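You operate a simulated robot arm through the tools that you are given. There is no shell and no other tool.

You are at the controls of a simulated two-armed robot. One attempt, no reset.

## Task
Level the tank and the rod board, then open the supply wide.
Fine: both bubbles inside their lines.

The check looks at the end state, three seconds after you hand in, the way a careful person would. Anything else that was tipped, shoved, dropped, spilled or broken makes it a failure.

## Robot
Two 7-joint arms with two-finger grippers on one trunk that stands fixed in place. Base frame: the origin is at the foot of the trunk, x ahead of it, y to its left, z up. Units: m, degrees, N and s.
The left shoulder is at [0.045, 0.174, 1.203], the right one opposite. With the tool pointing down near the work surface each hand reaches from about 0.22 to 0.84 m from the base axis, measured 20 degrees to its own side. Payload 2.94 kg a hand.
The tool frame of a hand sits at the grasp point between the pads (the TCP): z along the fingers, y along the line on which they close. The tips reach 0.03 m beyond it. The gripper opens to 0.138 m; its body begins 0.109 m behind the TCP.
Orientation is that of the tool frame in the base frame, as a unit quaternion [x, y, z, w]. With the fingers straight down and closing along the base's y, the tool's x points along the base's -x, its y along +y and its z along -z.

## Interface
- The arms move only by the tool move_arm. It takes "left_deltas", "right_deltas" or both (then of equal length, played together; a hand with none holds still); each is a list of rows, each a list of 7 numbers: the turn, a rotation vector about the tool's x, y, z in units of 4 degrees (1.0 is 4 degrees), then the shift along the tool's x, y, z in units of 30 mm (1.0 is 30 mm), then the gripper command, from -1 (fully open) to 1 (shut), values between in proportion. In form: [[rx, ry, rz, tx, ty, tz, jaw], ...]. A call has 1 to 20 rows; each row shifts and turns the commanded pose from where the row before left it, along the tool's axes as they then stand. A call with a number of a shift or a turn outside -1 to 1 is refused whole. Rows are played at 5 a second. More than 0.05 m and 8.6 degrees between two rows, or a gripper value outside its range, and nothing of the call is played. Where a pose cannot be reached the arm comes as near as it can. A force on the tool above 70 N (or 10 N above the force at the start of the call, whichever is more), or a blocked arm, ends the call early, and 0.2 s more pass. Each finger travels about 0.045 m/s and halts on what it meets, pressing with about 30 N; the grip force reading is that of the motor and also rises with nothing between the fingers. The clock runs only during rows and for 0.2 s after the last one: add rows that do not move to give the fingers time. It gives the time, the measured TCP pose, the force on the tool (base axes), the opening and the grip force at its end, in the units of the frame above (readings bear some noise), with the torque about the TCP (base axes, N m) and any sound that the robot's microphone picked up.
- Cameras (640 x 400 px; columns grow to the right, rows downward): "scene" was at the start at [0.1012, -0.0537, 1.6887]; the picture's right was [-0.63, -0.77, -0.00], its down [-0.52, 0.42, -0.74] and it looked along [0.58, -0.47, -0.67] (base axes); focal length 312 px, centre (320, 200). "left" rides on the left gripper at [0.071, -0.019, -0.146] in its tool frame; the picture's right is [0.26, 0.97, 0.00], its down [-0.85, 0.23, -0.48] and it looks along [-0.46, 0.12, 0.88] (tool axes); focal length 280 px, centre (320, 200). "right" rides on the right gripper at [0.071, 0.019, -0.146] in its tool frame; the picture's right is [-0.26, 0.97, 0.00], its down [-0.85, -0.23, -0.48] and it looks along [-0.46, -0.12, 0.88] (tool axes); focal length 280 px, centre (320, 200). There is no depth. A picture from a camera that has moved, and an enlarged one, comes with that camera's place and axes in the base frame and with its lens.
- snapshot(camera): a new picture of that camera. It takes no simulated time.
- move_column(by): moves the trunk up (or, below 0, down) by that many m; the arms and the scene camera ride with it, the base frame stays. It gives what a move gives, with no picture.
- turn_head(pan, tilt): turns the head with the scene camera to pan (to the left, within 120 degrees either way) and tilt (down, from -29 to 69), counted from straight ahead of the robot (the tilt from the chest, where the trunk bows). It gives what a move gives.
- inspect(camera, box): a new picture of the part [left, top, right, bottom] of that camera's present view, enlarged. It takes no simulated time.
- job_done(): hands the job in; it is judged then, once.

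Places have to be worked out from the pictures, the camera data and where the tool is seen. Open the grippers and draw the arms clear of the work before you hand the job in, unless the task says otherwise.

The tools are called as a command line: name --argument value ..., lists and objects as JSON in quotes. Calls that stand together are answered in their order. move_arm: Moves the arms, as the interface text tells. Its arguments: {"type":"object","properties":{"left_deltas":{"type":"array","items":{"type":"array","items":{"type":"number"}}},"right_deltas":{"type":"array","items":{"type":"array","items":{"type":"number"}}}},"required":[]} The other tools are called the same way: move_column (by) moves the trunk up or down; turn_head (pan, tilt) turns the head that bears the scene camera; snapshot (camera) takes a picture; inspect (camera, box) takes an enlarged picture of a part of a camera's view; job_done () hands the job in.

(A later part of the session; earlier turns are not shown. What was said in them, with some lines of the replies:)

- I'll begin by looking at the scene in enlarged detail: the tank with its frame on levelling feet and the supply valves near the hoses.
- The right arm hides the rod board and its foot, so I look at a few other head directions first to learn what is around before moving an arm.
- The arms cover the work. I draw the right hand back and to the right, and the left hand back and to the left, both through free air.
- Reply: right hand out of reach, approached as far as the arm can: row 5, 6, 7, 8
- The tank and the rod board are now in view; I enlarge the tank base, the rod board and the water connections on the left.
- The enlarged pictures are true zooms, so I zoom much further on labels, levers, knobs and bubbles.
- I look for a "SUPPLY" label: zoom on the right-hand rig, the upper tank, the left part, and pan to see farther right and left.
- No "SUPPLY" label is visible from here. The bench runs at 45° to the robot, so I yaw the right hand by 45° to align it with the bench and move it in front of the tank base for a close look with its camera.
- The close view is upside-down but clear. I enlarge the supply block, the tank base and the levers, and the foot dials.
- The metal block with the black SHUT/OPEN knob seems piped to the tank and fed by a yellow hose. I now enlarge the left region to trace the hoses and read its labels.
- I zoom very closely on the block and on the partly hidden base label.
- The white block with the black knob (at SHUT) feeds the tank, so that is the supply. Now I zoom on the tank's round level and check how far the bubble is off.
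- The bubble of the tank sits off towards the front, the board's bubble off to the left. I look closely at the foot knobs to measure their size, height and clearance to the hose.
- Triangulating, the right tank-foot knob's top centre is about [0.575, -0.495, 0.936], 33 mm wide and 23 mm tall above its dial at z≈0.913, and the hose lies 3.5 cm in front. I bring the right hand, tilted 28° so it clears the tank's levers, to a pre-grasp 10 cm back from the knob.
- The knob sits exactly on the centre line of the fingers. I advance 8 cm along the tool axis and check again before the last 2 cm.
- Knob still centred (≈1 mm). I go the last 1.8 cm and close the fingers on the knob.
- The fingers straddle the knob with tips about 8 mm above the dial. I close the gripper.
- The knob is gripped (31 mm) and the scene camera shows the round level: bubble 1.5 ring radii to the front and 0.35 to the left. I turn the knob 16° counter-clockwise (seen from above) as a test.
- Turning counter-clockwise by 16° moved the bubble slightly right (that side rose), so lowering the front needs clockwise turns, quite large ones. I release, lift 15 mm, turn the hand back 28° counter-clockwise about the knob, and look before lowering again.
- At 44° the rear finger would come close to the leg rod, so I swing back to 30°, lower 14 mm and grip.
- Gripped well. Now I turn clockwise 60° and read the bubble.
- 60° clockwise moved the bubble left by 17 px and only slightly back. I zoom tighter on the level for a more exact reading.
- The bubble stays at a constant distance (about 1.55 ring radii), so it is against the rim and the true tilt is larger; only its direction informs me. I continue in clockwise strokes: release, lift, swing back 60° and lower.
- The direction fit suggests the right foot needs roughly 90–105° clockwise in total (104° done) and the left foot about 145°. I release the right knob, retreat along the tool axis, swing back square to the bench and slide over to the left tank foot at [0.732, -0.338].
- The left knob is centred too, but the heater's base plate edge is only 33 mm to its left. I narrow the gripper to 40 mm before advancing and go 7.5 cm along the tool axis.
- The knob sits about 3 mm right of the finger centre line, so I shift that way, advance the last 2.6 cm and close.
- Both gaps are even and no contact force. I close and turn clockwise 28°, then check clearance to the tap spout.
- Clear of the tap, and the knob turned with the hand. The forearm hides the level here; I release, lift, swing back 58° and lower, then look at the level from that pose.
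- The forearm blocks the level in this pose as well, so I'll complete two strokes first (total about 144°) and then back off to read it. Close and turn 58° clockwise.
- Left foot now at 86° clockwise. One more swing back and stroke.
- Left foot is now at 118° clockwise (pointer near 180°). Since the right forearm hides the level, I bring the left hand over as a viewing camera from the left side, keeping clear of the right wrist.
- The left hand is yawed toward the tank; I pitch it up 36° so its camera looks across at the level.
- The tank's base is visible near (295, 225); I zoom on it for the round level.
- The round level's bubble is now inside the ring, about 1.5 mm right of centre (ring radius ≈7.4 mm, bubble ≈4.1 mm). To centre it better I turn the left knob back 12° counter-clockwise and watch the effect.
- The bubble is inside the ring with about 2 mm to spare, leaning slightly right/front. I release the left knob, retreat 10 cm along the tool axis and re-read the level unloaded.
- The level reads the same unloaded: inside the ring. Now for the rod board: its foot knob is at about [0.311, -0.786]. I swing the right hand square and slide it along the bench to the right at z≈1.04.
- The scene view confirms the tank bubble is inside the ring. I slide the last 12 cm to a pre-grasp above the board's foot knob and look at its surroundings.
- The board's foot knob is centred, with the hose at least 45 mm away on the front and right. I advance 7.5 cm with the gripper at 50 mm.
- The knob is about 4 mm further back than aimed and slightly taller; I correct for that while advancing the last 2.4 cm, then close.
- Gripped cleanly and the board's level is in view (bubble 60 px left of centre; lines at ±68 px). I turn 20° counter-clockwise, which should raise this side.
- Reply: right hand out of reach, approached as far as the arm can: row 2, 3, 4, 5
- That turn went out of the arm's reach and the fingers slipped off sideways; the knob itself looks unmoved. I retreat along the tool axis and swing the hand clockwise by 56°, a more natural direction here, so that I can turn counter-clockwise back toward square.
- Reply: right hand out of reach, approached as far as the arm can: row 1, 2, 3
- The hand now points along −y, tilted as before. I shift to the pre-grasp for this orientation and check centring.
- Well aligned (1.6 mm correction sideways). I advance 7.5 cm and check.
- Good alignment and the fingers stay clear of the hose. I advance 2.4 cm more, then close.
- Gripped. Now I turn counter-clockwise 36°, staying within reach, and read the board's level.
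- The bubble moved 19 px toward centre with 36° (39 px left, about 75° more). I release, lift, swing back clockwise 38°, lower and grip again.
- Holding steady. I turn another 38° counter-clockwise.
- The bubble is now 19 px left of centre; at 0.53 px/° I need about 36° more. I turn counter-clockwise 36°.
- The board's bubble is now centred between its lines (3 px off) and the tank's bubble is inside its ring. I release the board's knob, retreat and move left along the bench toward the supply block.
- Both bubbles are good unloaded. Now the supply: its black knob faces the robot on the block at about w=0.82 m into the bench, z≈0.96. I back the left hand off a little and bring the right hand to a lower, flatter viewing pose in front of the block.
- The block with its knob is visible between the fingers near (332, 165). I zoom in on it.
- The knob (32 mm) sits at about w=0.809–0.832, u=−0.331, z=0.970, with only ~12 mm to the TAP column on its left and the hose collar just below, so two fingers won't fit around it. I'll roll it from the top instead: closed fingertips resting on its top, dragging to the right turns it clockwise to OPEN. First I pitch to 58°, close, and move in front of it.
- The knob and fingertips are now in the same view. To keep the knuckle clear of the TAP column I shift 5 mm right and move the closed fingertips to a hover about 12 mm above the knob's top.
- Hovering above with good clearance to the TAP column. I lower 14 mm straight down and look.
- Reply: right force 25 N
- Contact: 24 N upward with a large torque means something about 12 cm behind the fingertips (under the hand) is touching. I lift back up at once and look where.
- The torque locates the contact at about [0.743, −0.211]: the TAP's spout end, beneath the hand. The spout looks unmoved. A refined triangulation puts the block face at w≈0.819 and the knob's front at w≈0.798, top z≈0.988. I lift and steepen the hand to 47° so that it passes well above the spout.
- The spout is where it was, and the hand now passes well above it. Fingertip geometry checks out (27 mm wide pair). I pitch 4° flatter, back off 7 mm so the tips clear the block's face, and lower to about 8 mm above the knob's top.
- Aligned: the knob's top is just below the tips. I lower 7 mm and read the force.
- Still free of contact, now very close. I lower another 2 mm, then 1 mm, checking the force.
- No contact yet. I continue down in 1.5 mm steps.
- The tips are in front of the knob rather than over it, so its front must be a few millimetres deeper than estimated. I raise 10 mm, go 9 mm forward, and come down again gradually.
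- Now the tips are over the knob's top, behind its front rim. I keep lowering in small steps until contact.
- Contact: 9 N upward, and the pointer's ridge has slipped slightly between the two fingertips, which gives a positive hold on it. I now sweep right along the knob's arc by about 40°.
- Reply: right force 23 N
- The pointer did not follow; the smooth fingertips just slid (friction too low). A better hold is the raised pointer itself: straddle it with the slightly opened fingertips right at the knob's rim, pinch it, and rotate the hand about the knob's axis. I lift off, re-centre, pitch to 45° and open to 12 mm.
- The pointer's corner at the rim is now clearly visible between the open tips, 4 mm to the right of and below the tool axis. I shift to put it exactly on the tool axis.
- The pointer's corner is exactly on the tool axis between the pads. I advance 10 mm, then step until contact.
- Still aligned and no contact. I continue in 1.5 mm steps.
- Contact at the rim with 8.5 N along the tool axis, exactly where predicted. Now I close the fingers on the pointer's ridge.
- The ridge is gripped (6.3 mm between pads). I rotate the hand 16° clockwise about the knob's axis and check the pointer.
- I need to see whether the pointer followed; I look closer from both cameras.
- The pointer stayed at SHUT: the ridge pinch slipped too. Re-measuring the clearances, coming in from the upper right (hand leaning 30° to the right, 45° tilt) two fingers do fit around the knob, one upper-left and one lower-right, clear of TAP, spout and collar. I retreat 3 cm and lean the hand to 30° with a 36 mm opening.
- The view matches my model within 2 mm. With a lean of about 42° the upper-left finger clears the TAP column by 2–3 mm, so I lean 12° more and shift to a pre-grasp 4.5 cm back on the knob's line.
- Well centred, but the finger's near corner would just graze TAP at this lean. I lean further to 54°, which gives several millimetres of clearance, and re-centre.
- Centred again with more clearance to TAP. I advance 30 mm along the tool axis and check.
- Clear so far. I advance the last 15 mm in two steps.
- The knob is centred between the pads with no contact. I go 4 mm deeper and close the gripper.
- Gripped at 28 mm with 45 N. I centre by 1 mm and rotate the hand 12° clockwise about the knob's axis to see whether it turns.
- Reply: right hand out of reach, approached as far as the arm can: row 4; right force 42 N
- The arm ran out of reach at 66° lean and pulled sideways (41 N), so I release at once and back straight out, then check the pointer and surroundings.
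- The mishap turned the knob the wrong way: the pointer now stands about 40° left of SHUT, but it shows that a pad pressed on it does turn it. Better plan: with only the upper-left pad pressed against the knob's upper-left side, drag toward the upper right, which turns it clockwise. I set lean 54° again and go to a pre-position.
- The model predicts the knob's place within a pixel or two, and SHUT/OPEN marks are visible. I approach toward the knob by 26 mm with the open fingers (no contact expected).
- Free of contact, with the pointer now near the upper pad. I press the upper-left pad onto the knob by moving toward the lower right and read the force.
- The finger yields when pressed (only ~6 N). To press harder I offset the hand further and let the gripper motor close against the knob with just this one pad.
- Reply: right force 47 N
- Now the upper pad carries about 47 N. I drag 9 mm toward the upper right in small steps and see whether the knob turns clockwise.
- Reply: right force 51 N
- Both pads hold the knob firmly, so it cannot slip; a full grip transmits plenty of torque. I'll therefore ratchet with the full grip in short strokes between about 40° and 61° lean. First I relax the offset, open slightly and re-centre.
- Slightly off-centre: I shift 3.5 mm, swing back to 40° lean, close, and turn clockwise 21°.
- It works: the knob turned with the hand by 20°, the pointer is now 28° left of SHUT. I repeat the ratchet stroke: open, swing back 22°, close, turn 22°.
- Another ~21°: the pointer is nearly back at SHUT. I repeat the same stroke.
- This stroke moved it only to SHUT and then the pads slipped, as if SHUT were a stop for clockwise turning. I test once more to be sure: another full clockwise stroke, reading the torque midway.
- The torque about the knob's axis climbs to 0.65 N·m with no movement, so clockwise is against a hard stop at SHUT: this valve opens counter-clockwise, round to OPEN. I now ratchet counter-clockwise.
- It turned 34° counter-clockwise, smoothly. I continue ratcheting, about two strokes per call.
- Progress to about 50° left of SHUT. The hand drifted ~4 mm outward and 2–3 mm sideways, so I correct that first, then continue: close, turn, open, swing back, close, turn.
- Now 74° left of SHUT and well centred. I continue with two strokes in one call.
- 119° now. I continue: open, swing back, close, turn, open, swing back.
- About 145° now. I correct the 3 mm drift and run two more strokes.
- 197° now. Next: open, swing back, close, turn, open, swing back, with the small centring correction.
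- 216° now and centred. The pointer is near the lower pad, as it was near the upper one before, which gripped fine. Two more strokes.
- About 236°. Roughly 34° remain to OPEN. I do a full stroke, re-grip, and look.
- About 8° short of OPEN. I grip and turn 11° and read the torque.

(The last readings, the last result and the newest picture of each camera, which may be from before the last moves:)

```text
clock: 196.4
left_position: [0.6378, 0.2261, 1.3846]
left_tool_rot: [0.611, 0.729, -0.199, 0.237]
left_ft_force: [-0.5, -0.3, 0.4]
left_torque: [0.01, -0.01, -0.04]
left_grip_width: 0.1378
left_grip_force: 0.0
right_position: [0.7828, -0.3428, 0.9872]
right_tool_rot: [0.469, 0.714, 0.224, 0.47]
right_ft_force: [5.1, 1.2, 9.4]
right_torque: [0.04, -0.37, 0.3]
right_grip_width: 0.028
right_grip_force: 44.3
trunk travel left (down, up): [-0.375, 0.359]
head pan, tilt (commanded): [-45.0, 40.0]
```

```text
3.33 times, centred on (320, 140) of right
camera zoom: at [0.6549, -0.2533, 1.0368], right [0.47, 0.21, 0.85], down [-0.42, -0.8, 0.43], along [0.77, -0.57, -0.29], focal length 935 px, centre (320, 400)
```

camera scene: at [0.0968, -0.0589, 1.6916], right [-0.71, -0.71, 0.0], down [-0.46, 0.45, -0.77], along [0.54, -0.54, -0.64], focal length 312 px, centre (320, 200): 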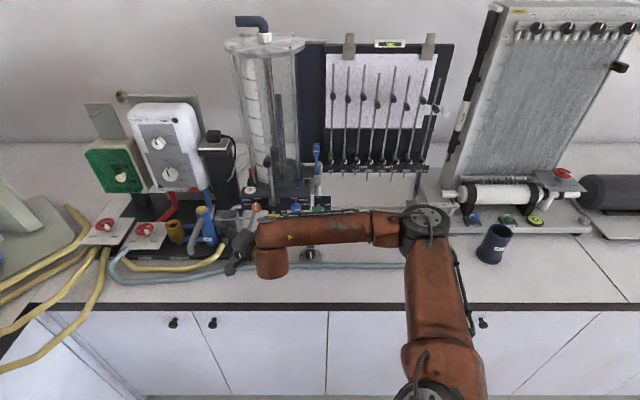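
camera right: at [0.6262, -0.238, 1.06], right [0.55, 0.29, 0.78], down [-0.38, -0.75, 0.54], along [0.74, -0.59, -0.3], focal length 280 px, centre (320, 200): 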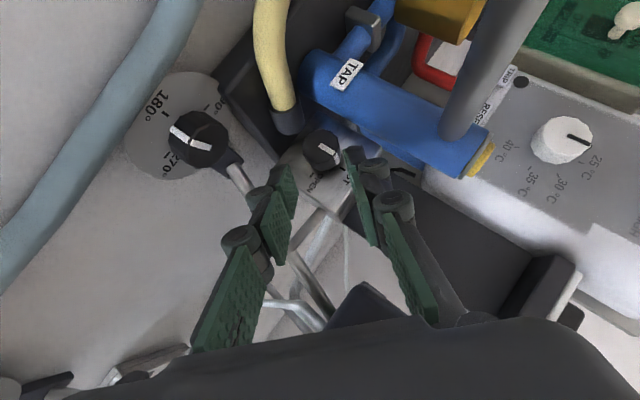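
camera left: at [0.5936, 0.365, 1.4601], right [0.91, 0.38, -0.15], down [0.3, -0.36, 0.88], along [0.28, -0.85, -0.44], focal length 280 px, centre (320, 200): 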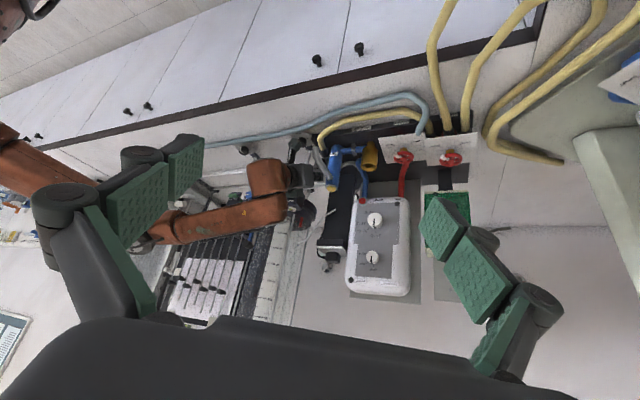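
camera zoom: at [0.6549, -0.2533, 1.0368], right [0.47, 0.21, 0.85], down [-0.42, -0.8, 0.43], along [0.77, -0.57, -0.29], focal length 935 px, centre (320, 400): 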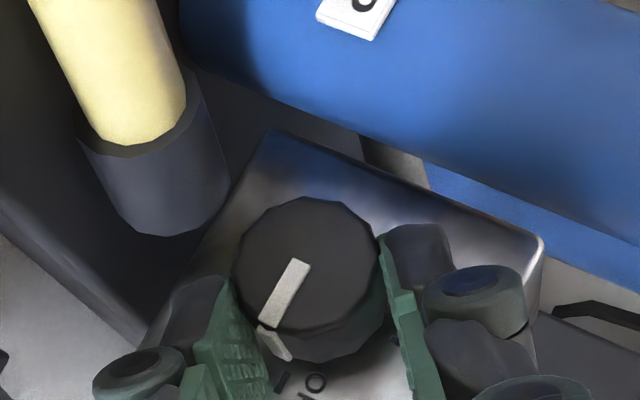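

The pointer now aligns with OPEN. I turn a little further to verify whether this is the end stop.

move_arm --right_deltas '[[0.707, 0, -0.707, 0, 0.057, 0, 1], [0.707, 0, -0.707, 0, 0.057, 0, 1], [0, 0, 0, 0, 0, 0, 1]]'

inspect --camera "right" --box '[240, 80, 400, 200]'

```text
clock: 197.2
left_position: [0.6376, 0.2284, 1.3839]
left_tool_rot: [0.611, 0.729, -0.198, 0.237]
left_ft_force: [0.7, 0.1, 0.1]
left_torque: [0.0, -0.02, -0.01]
left_grip_width: 0.138
left_grip_force: 0.0
right_position: [0.7859, -0.3407, 0.9892]
right_tool_rot: [0.456, 0.746, 0.166, 0.456]
right_ft_force: [8.3, 0.8, 12.6]
right_torque: [0.75, -0.66, -0.17]
right_grip_width: 0.0278
right_grip_force: 45.7
trunk travel left (down, up): [-0.375, 0.359]
head pan, tilt (commanded): [-45.0, 40.0]
```

```text
3.33 times, centred on (320, 140) of right
camera zoom: at [0.6614, -0.2465, 1.0429], right [0.55, 0.29, 0.78], down [-0.38, -0.75, 0.55], along [0.74, -0.6, -0.3], focal length 935 px, centre (320, 400)
```

zoom: 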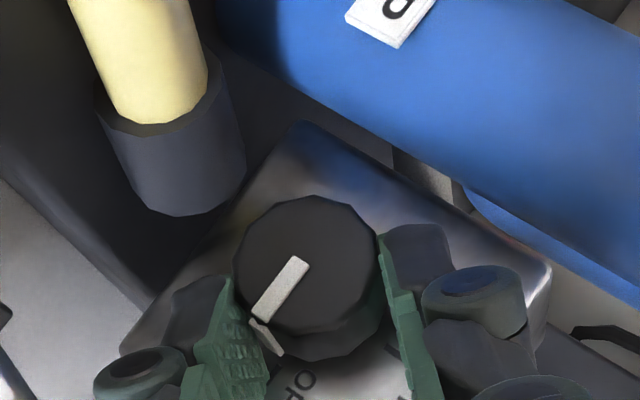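

Torque rises to 1.0 N·m with the pointer fixed at OPEN: that is the end stop, so the supply is wide open. I relax the hand's twist by 8°, release, and back straight out.

move_arm --right_deltas '[[-0.707, 0, 0.707, 0, -0.057, 0, 1], [-0.707, 0, 0.707, 0, -0.057, 0, 1], [0, 0, 0, 0, 0, 0, 1], [0, 0, 0, 0, 0, 0, 0.493], [0, 0, 0, 0, 0, 0, 0.493], [0, 0, 0, 0, 0, -0.3, 0.493], [0, 0, 0, 0, 0, -0.6, 0.493], [0, 0, 0, 0, 0, -0.6, 0.493], [0, 0, 0, 0, 0, -0.5, 0.493], [0, 0, 0, 0, 0, 0, 0.493]]'

inspect --camera "right" --box '[240, 80, 400, 200]'

inspect --camera "scene" --box '[180, 170, 290, 265]'

```text
clock: 199.4
left_position: [0.6382, 0.2269, 1.385]
left_tool_rot: [0.611, 0.729, -0.199, 0.237]
left_ft_force: [-0.1, 0.2, 1.0]
left_torque: [0.0, 0.03, 0.04]
left_grip_width: 0.1379
left_grip_force: 0.0
right_position: [0.729, -0.3357, 1.0131]
right_tool_rot: [0.47, 0.714, 0.224, 0.469]
right_ft_force: [-0.2, 0.1, 0.7]
right_torque: [0.02, 0.0, -0.02]
right_grip_width: 0.0349
right_grip_force: 0.1
trunk travel left (down, up): [-0.375, 0.359]
head pan, tilt (commanded): [-45.0, 40.0]
```

```text
3.33 times, centred on (320, 140) of right
camera zoom: at [0.6018, -0.2465, 1.063], right [0.48, 0.21, 0.85], down [-0.42, -0.8, 0.43], along [0.77, -0.57, -0.29], focal length 935 px, centre (320, 400)
```

zoom: 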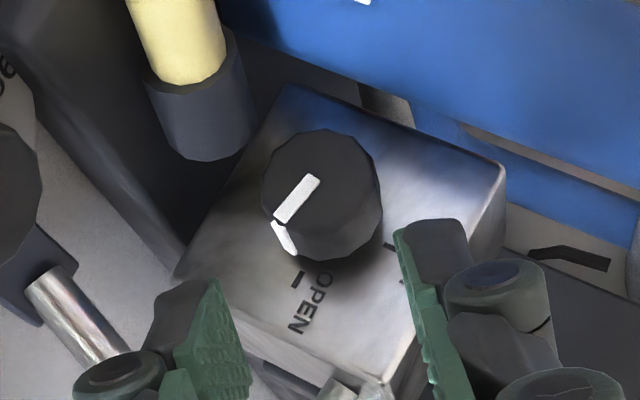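

```text
4.21 times, centred on (235, 218) of scene
camera zoom: at [0.0971, -0.059, 1.6915], right [-0.71, -0.71, 0.0], down [-0.46, 0.45, -0.77], along [0.54, -0.54, -0.64], focal length 1315 px, centre (678, 126)
```

zoom: 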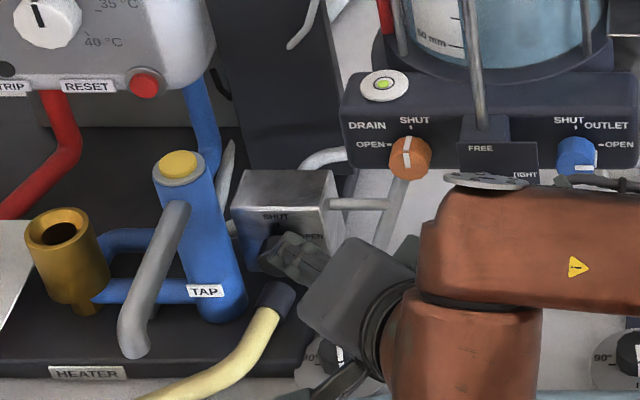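

The tank is filling with water, so this was the right valve; the pointer is on OPEN. I now draw the right hand back toward the robot and then up.

move_arm --right_deltas '[[0, 0, 0, 0.59, 0, -0.59, 0.478], [0, 0, 0, 0.59, 0, -0.59, 0.478], [0, 0, 0, 0.59, 0, -0.59, 0.478], [0, 0, 0, 0.59, 0, -0.59, 0.478], [0, 0, 0, -0.45, 0.766, -0.45, 0.478], [0, 0, 0, -0.45, 0.766, -0.45, 0.478], [0, 0, 0, -0.45, 0.766, -0.45, 0.478], [0, 0, 0, -0.45, 0.766, -0.45, 0.478], [0, 0, 0, -0.45, 0.766, -0.45, 0.478], [0, 0, 0, 0, 0, 0, 0.478]]'

snapshot --camera "scene"

inspect --camera "scene" --box '[180, 150, 340, 270]'

```text
clock: 201.6
left_position: [0.6382, 0.2279, 1.3839]
left_tool_rot: [0.61, 0.729, -0.2, 0.237]
left_ft_force: [0.3, 0.1, 0.4]
left_torque: [0.0, 0.01, 0.03]
left_grip_width: 0.1381
left_grip_force: 0.0
right_position: [0.6614, -0.2647, 1.1632]
right_tool_rot: [0.47, 0.714, 0.224, 0.469]
right_ft_force: [-0.8, 0.9, -0.3]
right_torque: [0.0, 0.02, 0.01]
right_grip_width: 0.0361
right_grip_force: 0.1
trunk travel left (down, up): [-0.375, 0.359]
head pan, tilt (commanded): [-45.0, 40.0]
```

```text
taken
camera scene: at [0.0969, -0.0592, 1.6915], right [-0.71, -0.71, 0.0], down [-0.46, 0.45, -0.77], along [0.54, -0.54, -0.64], focal length 312 px, centre (320, 200)
```

scene: 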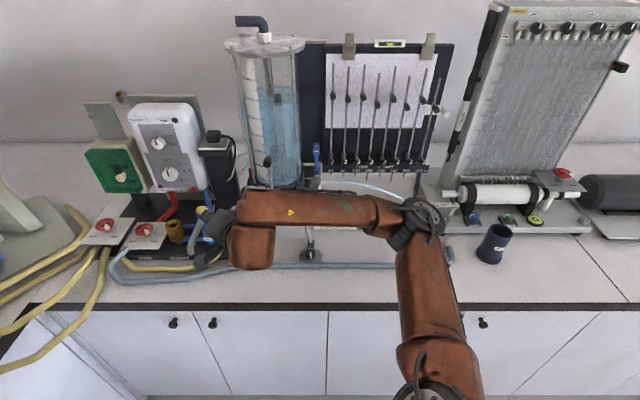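

```text
3.33 times, centred on (260, 210) of scene
camera zoom: at [0.0969, -0.0592, 1.6915], right [-0.71, -0.71, 0.0], down [-0.46, 0.45, -0.77], along [0.54, -0.54, -0.64], focal length 1041 px, centre (520, 167)
```

zoom: 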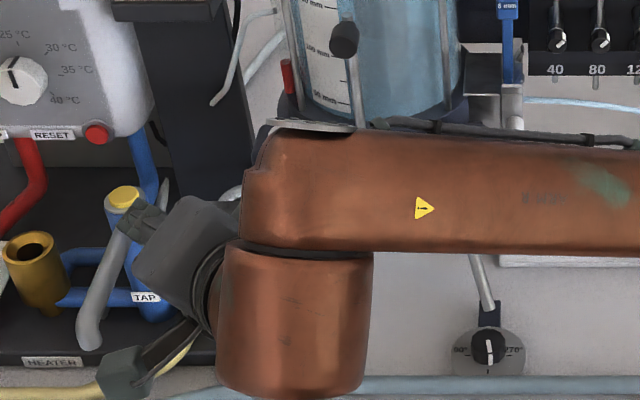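

A water jet now issues from the orifice in front of the rod board, as intended. I bring the right hand back upright while retreating further, to see whether everything is dry and level.

move_arm --right_deltas '[[1, 0, -1, 0.4, 0, -0.4, 0.478], [1, 0, -1, 0.4, 0, -0.4, 0.478], [1, 0, -1, 0.4, 0, -0.4, 0.478], [1, 0, -1, 0.4, 0, -0.4, 0.478], [1, 0, -1, 0.4, 0, -0.4, 0], [1, 0, -1, 0.4, 0, -0.4, -0.5], [1, 0, -1, 0.4, 0, -0.4, -1], [1, 0, -1, 0.4, 0, -0.4, -1], [0.8, 0, -0.8, 0.4, 0, -0.4, -1], [0, 0, 0, 0, 0, 0, -1]]'

snapshot --camera "scene"

snapshot --camera "right"

```text
clock: 203.8
left_position: [0.638, 0.227, 1.3835]
left_tool_rot: [0.611, 0.729, -0.199, 0.237]
left_ft_force: [-0.3, -0.1, 0.1]
left_torque: [0.03, 0.04, -0.01]
left_grip_width: 0.1381
left_grip_force: 0.1
right_position: [0.5547, -0.157, 1.1622]
right_tool_rot: [0.353, 0.854, -0.149, 0.352]
right_ft_force: [-0.1, 0.0, 0.4]
right_torque: [0.09, 0.02, 0.03]
right_grip_width: 0.138
right_grip_force: 0.0
trunk travel left (down, up): [-0.375, 0.359]
head pan, tilt (commanded): [-45.0, 40.0]
```

```text
taken
camera scene: at [0.0969, -0.0597, 1.6915], right [-0.71, -0.71, 0.0], down [-0.46, 0.45, -0.77], along [0.54, -0.54, -0.64], focal length 312 px, centre (320, 200)
```

scene: 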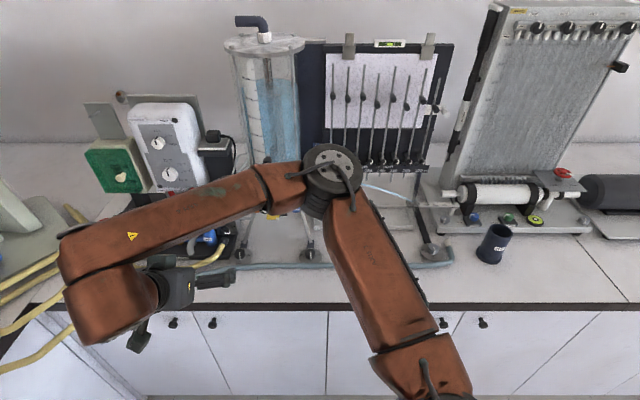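

```text
taken
camera right: at [0.4587, -0.0333, 1.2164], right [0.82, 0.55, 0.18], down [0.03, -0.35, 0.94], along [0.58, -0.76, -0.3], focal length 280 px, centre (320, 200)
```

right: 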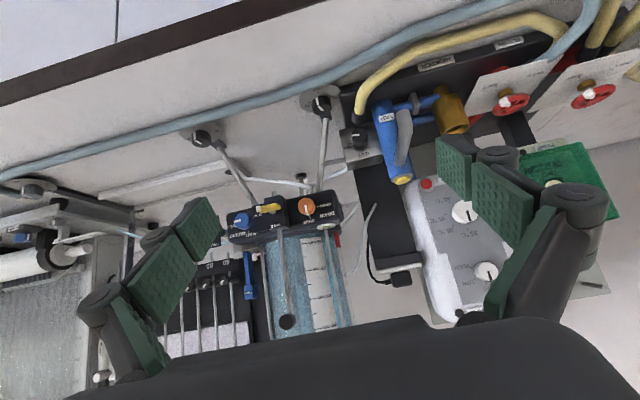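

Clear view returning. I level the right hand and slide it along in front of the bench to the right, its earlier parking spot, while backing the left hand off too.

move_arm --right_deltas '[[0, 0.87, 0, 0, -1, 0, -1], [0, 0.87, 0, 0, -1, 0, -1], [0, 0.87, 0, 0, -1, 0, -1], [0, 0.87, 0, 0, -1, 0, -1], [0, 0.87, 0, 0, -1, 0, -1], [0, 0.87, 0, 0, -1, 0, -1], [0, 0.87, 0, 0, -1, 0, -1], [0, 0.87, 0, 0, -1, 0, -1], [0, 0.87, 0, 0, -1, 0, -1], [0, 0.87, 0, 0, -1, 0, -1], [0, 0.87, 0, 0, -1, 0, -1], [0, 0.87, 0, 0, -1, 0, -1], [0, 0.8, 0, 0, -1, 0, -1], [0, 0, 0, 0.5, 0, -1, -1], [0, 0, 0, 0.5, 0, -1, -1], [0, 0, 0, 0, 0, 0, -1]]' --left_deltas '[[0, 0, 0, 0, -1, 0, -1], [0, 0, 0, 0, -1, 0, -1], [0, 0, 0, 0, -1, 0, -1], [0, 0, 0, 0, -1, 0, -1], [0, 0, 0, 0, -1, 0, -1], [0, 0, 0, 0, -1, 0, -1], [0, 0, 0, 0, -1, 0, -1], [0, 0, 0, 0, -1, 0, -1], [0, 0, 0, 0, 0, 0, -1], [0, 0, 0, 0, 0, 0, -1], [0, 0, 0, 0, 0, 0, -1], [0, 0, 0, 0, 0, 0, -1], [0, 0, 0, 0, 0, 0, -1], [0, 0, 0, 0, 0, 0, -1], [0, 0, 0, 0, 0, 0, -1], [0, 0, 0, 0, 0, 0, -1]]'

snapshot --camera "scene"

inspect --camera "scene" --box '[240, 182, 264, 197]'

inspect --camera "scene" --box '[370, 34, 410, 58]'

inspect --camera "scene" --box '[190, 180, 290, 265]'

```text
clock: 207.2
left_position: [0.4032, 0.186, 1.3841]
left_tool_rot: [0.611, 0.729, -0.199, 0.236]
left_ft_force: [0.2, -0.1, 0.3]
left_torque: [0.0, 0.02, -0.02]
left_grip_width: 0.1381
left_grip_force: 0.1
right_position: [0.2568, -0.4088, 1.2255]
right_tool_rot: [0.384, 0.923, -0.002, -0.001]
right_ft_force: [0.3, -0.1, -0.2]
right_torque: [0.02, 0.04, 0.03]
right_grip_width: 0.1378
right_grip_force: 0.1
trunk travel left (down, up): [-0.375, 0.359]
head pan, tilt (commanded): [-45.0, 40.0]
```

```text
taken
camera scene: at [0.0969, -0.0589, 1.6916], right [-0.71, -0.71, 0.0], down [-0.46, 0.45, -0.77], along [0.54, -0.54, -0.64], focal length 312 px, centre (320, 200)
```

scene: 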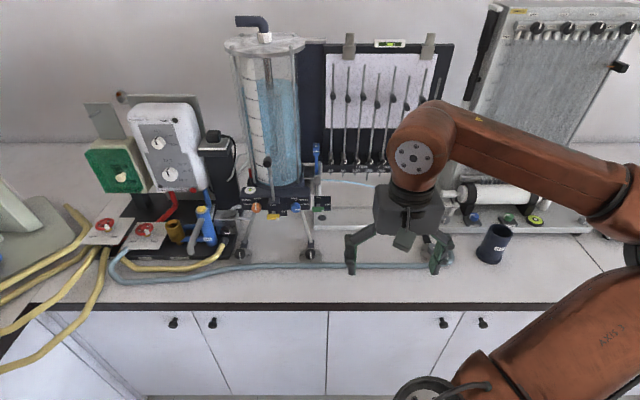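

```text
16.00 times, centred on (252, 190) of scene
camera zoom: at [0.0969, -0.0589, 1.6916], right [-0.71, -0.71, 0.0], down [-0.46, 0.45, -0.77], along [0.54, -0.54, -0.64], focal length 4997 px, centre (1408, 368)
```

zoom: 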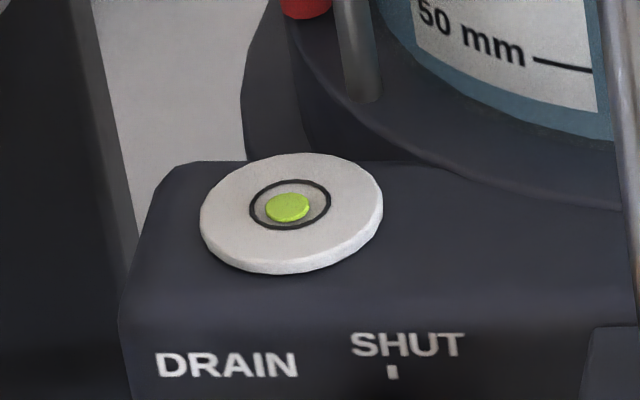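

```text
16.00 times, centred on (390, 46) of scene
camera zoom: at [0.0969, -0.0589, 1.6916], right [-0.71, -0.71, 0.0], down [-0.46, 0.45, -0.77], along [0.54, -0.54, -0.64], focal length 4997 px, centre (-800, 2664)
```

zoom: 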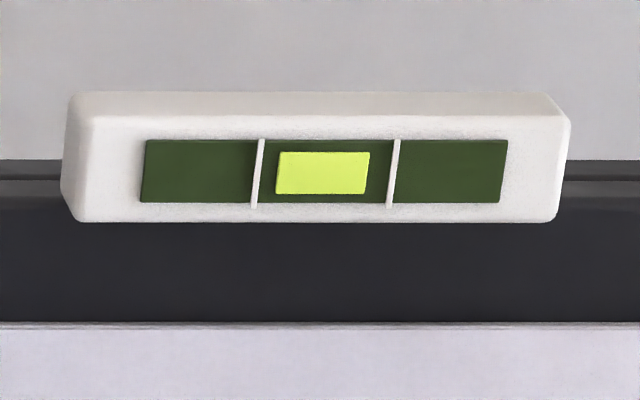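

```text
4.71 times, centred on (240, 222) of scene
camera zoom: at [0.0969, -0.0589, 1.6916], right [-0.71, -0.71, 0.0], down [-0.46, 0.45, -0.77], along [0.54, -0.54, -0.64], focal length 1470 px, centre (696, 94)
```

zoom: 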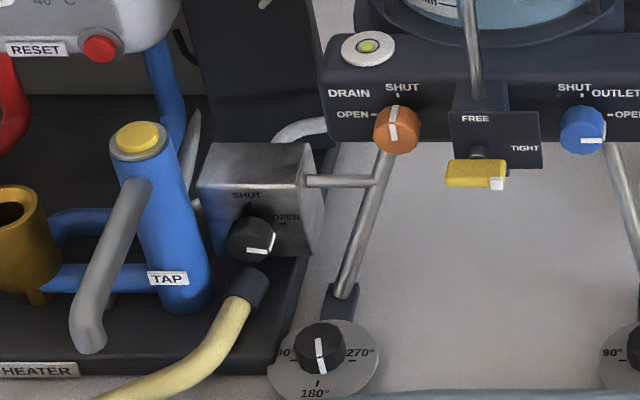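

Pointer at OPEN, both bubbles inside. Now I check the jet, the tray and the surroundings for spills.

inspect --camera "scene" --box '[290, 130, 460, 275]'

inspect --camera "scene" --box '[220, 20, 330, 200]'

inspect --camera "scene" --box '[60, 180, 330, 320]'

snapshot --camera "right"

```text
2.76 times, centred on (375, 202) of scene
camera zoom: at [0.0969, -0.0589, 1.6916], right [-0.71, -0.71, 0.0], down [-0.46, 0.45, -0.77], along [0.54, -0.54, -0.64], focal length 862 px, centre (168, 193)
```

zoom: 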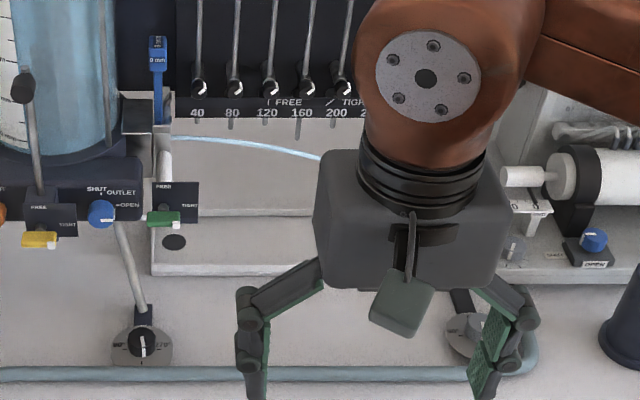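

```text
2.22 times, centred on (275, 110) of scene
camera zoom: at [0.0969, -0.0589, 1.6916], right [-0.71, -0.71, 0.0], down [-0.46, 0.45, -0.77], along [0.54, -0.54, -0.64], focal length 694 px, centre (420, 400)
```

zoom: 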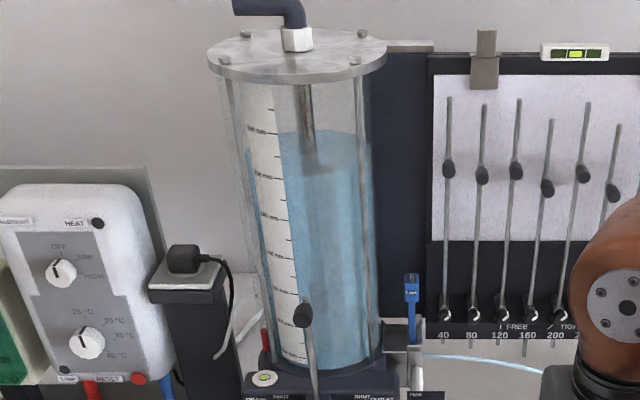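

```text
2.37 times, centred on (195, 250) of scene
camera zoom: at [0.0969, -0.0589, 1.6916], right [-0.71, -0.71, 0.0], down [-0.46, 0.45, -0.77], along [0.54, -0.54, -0.64], focal length 740 px, centre (616, 82)
```

zoom: 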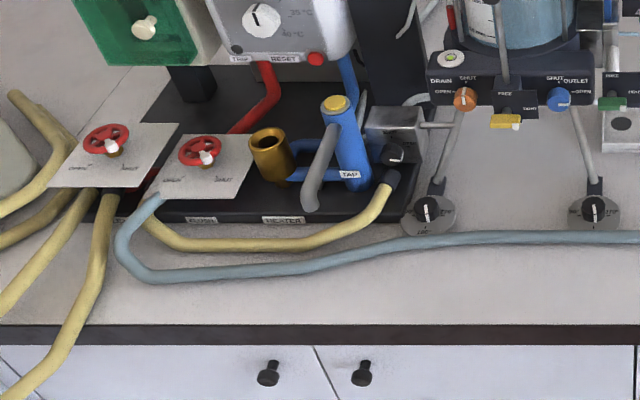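

```text
taken
camera right: at [0.2198, -0.3437, 1.3721], right [0.87, 0.5, -0.01], down [0.44, -0.76, 0.48], along [0.23, -0.42, -0.88], focal length 280 px, centre (320, 200)
```

right: 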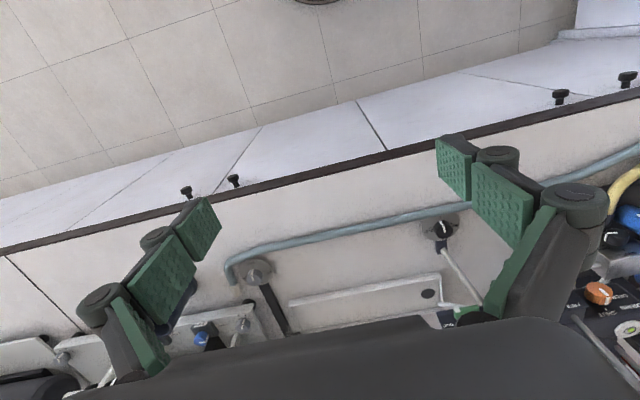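

The jet arcs over the tray but my arm hides its end. I pitch the right hand's camera up to see where the jet lands.

move_arm --right_deltas '[[0, -1, 0, 0, 0, 0, -1], [0, -1, 0, 0, 0, 0, -1], [0, -1, 0, 0, 0, 0, -1], [0, -1, 0, 0, 0, 0, -1], [0, -1, 0, 0, 0, 0, -1], [0, -1, 0, 0, 0, 0, -1], [0, -1, 0, 0, 0, 0, -1], [0, 0, 0, 0, 0, 0, -1]]'

snapshot --camera "right"

inspect --camera "right" --box '[180, 130, 480, 320]'

```text
clock: 209.0
left_position: [0.4019, 0.1857, 1.3843]
left_tool_rot: [0.611, 0.729, -0.198, 0.236]
left_ft_force: [0.7, 0.5, -0.2]
left_torque: [-0.03, 0.03, 0.0]
left_grip_width: 0.1378
left_grip_force: 0.1
right_position: [0.2558, -0.4096, 1.2244]
right_tool_rot: [0.371, 0.896, -0.096, 0.223]
right_ft_force: [0.4, 0.4, -0.2]
right_torque: [-0.01, 0.01, 0.0]
right_grip_width: 0.138
right_grip_force: 0.1
trunk travel left (down, up): [-0.375, 0.359]
head pan, tilt (commanded): [-45.0, 40.0]
```

```text
taken
camera right: at [0.1768, -0.302, 1.3211], right [0.85, 0.52, 0.12], down [0.21, -0.53, 0.82], along [0.49, -0.67, -0.56], focal length 280 px, centre (320, 200)
```

right: 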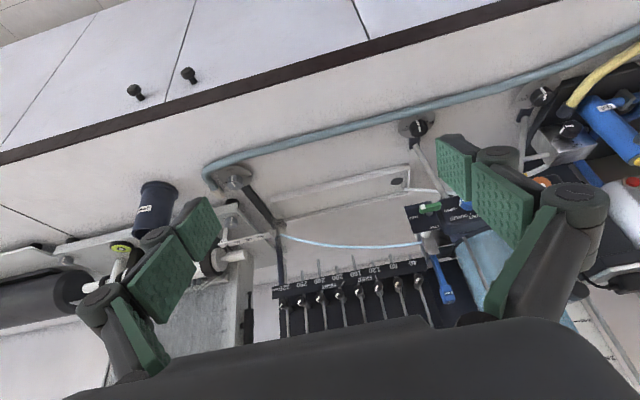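

```text
2.11 times, centred on (330, 225) of right
camera zoom: at [0.1768, -0.302, 1.3211], right [0.85, 0.52, 0.12], down [0.21, -0.53, 0.82], along [0.49, -0.67, -0.56], focal length 590 px, centre (299, 147)
```

zoom: 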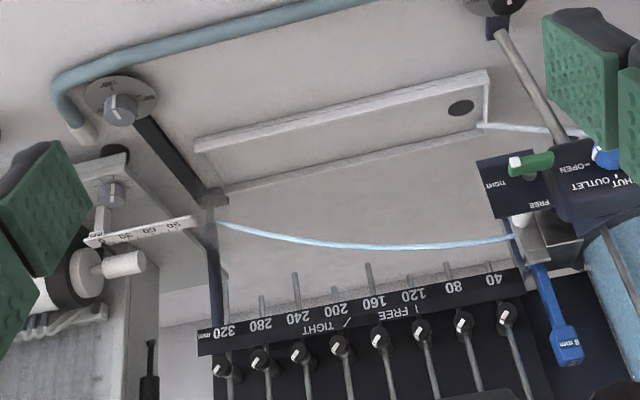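

The jet runs along the rod board over the tray, nothing is wet elsewhere. I check that the water level has settled and take a last close look at the supply pointer and levels.

inspect --camera "scene" --box '[220, 20, 330, 200]'

inspect --camera "scene" --box '[225, 212, 265, 242]'

inspect --camera "scene" --box '[240, 182, 264, 197]'

inspect --camera "scene" --box '[300, 150, 480, 275]'

```text
2.22 times, centred on (275, 110) of scene
camera zoom: at [0.0966, -0.059, 1.6916], right [-0.71, -0.71, 0.0], down [-0.46, 0.45, -0.77], along [0.54, -0.54, -0.64], focal length 694 px, centre (420, 400)
```

zoom: 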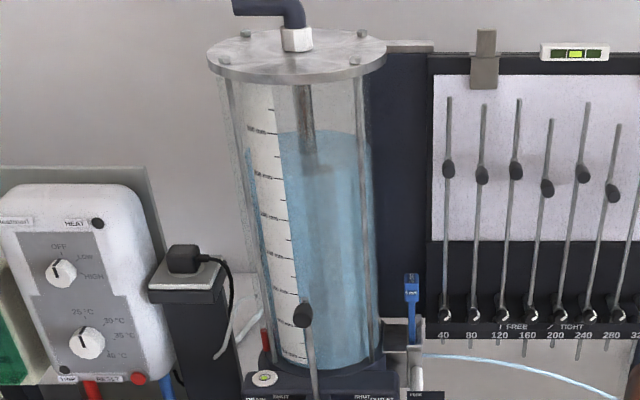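

```text
13.33 times, centred on (245, 227) of scene
camera zoom: at [0.0966, -0.059, 1.6916], right [-0.71, -0.71, 0.0], down [-0.46, 0.45, -0.77], along [0.54, -0.54, -0.64], focal length 4164 px, centre (1320, -160)
```

zoom: 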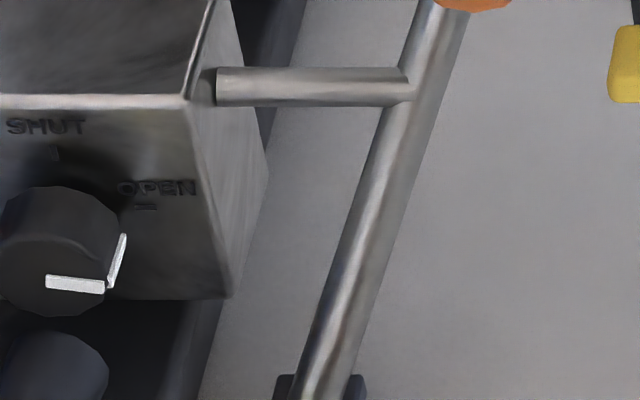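

```text
16.00 times, centred on (252, 190) of scene
camera zoom: at [0.0966, -0.059, 1.6916], right [-0.71, -0.71, 0.0], down [-0.46, 0.45, -0.77], along [0.54, -0.54, -0.64], focal length 4997 px, centre (1408, 368)
```

zoom: 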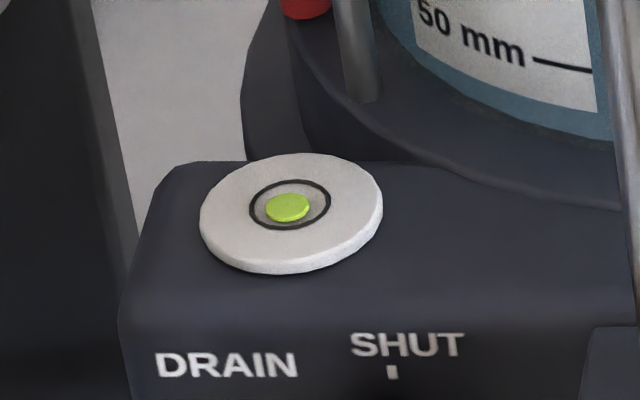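

```text
3.20 times, centred on (390, 212) of scene
camera zoom: at [0.0966, -0.059, 1.6916], right [-0.71, -0.71, 0.0], down [-0.46, 0.45, -0.77], along [0.54, -0.54, -0.64], focal length 999 px, centre (96, 160)
```

zoom: 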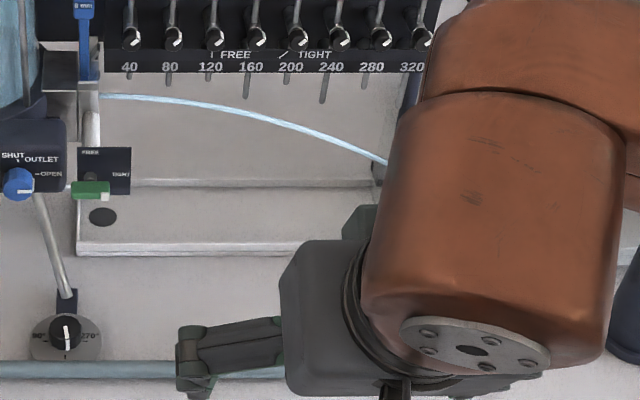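

The water level is steady, the jet lands within the apparatus, the supply points at OPEN against its stop, and both bubbles lie inside their lines. Both grippers are open and the arms are clear of the work, so I hand the job in.

job_done

```text
The job is handed in.
```

I levelled the tank and the rod board, opened the supply to its stop, and handed the job in.

- **Tank:** the bubble is inside the ring, slightly toward the front. I turned the right foot about 104° clockwise and the left about 106° clockwise.
- **Rod board:** the bubble sits nearly centred between its lines. The right-hand foot took about 110° counter-clockwise.
- **Supply:** I took this to be the black knob on the metal block that feeds the tank, because nothing is labelled "supply". Its pointer is on OPEN, against the stop. The tank then filled, the level held steady, and a jet ran along the rods over the tray.

- **Direction of the supply knob:** it is blocked clockwise at SHUT, so I opened it counter-clockwise, the long way round.
- **Contact with the TAP spout:** while working at the block, the hand pressed on the TAP's spout once, with about 24 N. I compared pictures afterwards and it had not moved.

I saw nothing wet outside the apparatus. My arm hid part of the jet's landing end, but it appears to end at the tray's right end. Both grippers are open and the arms are clear.
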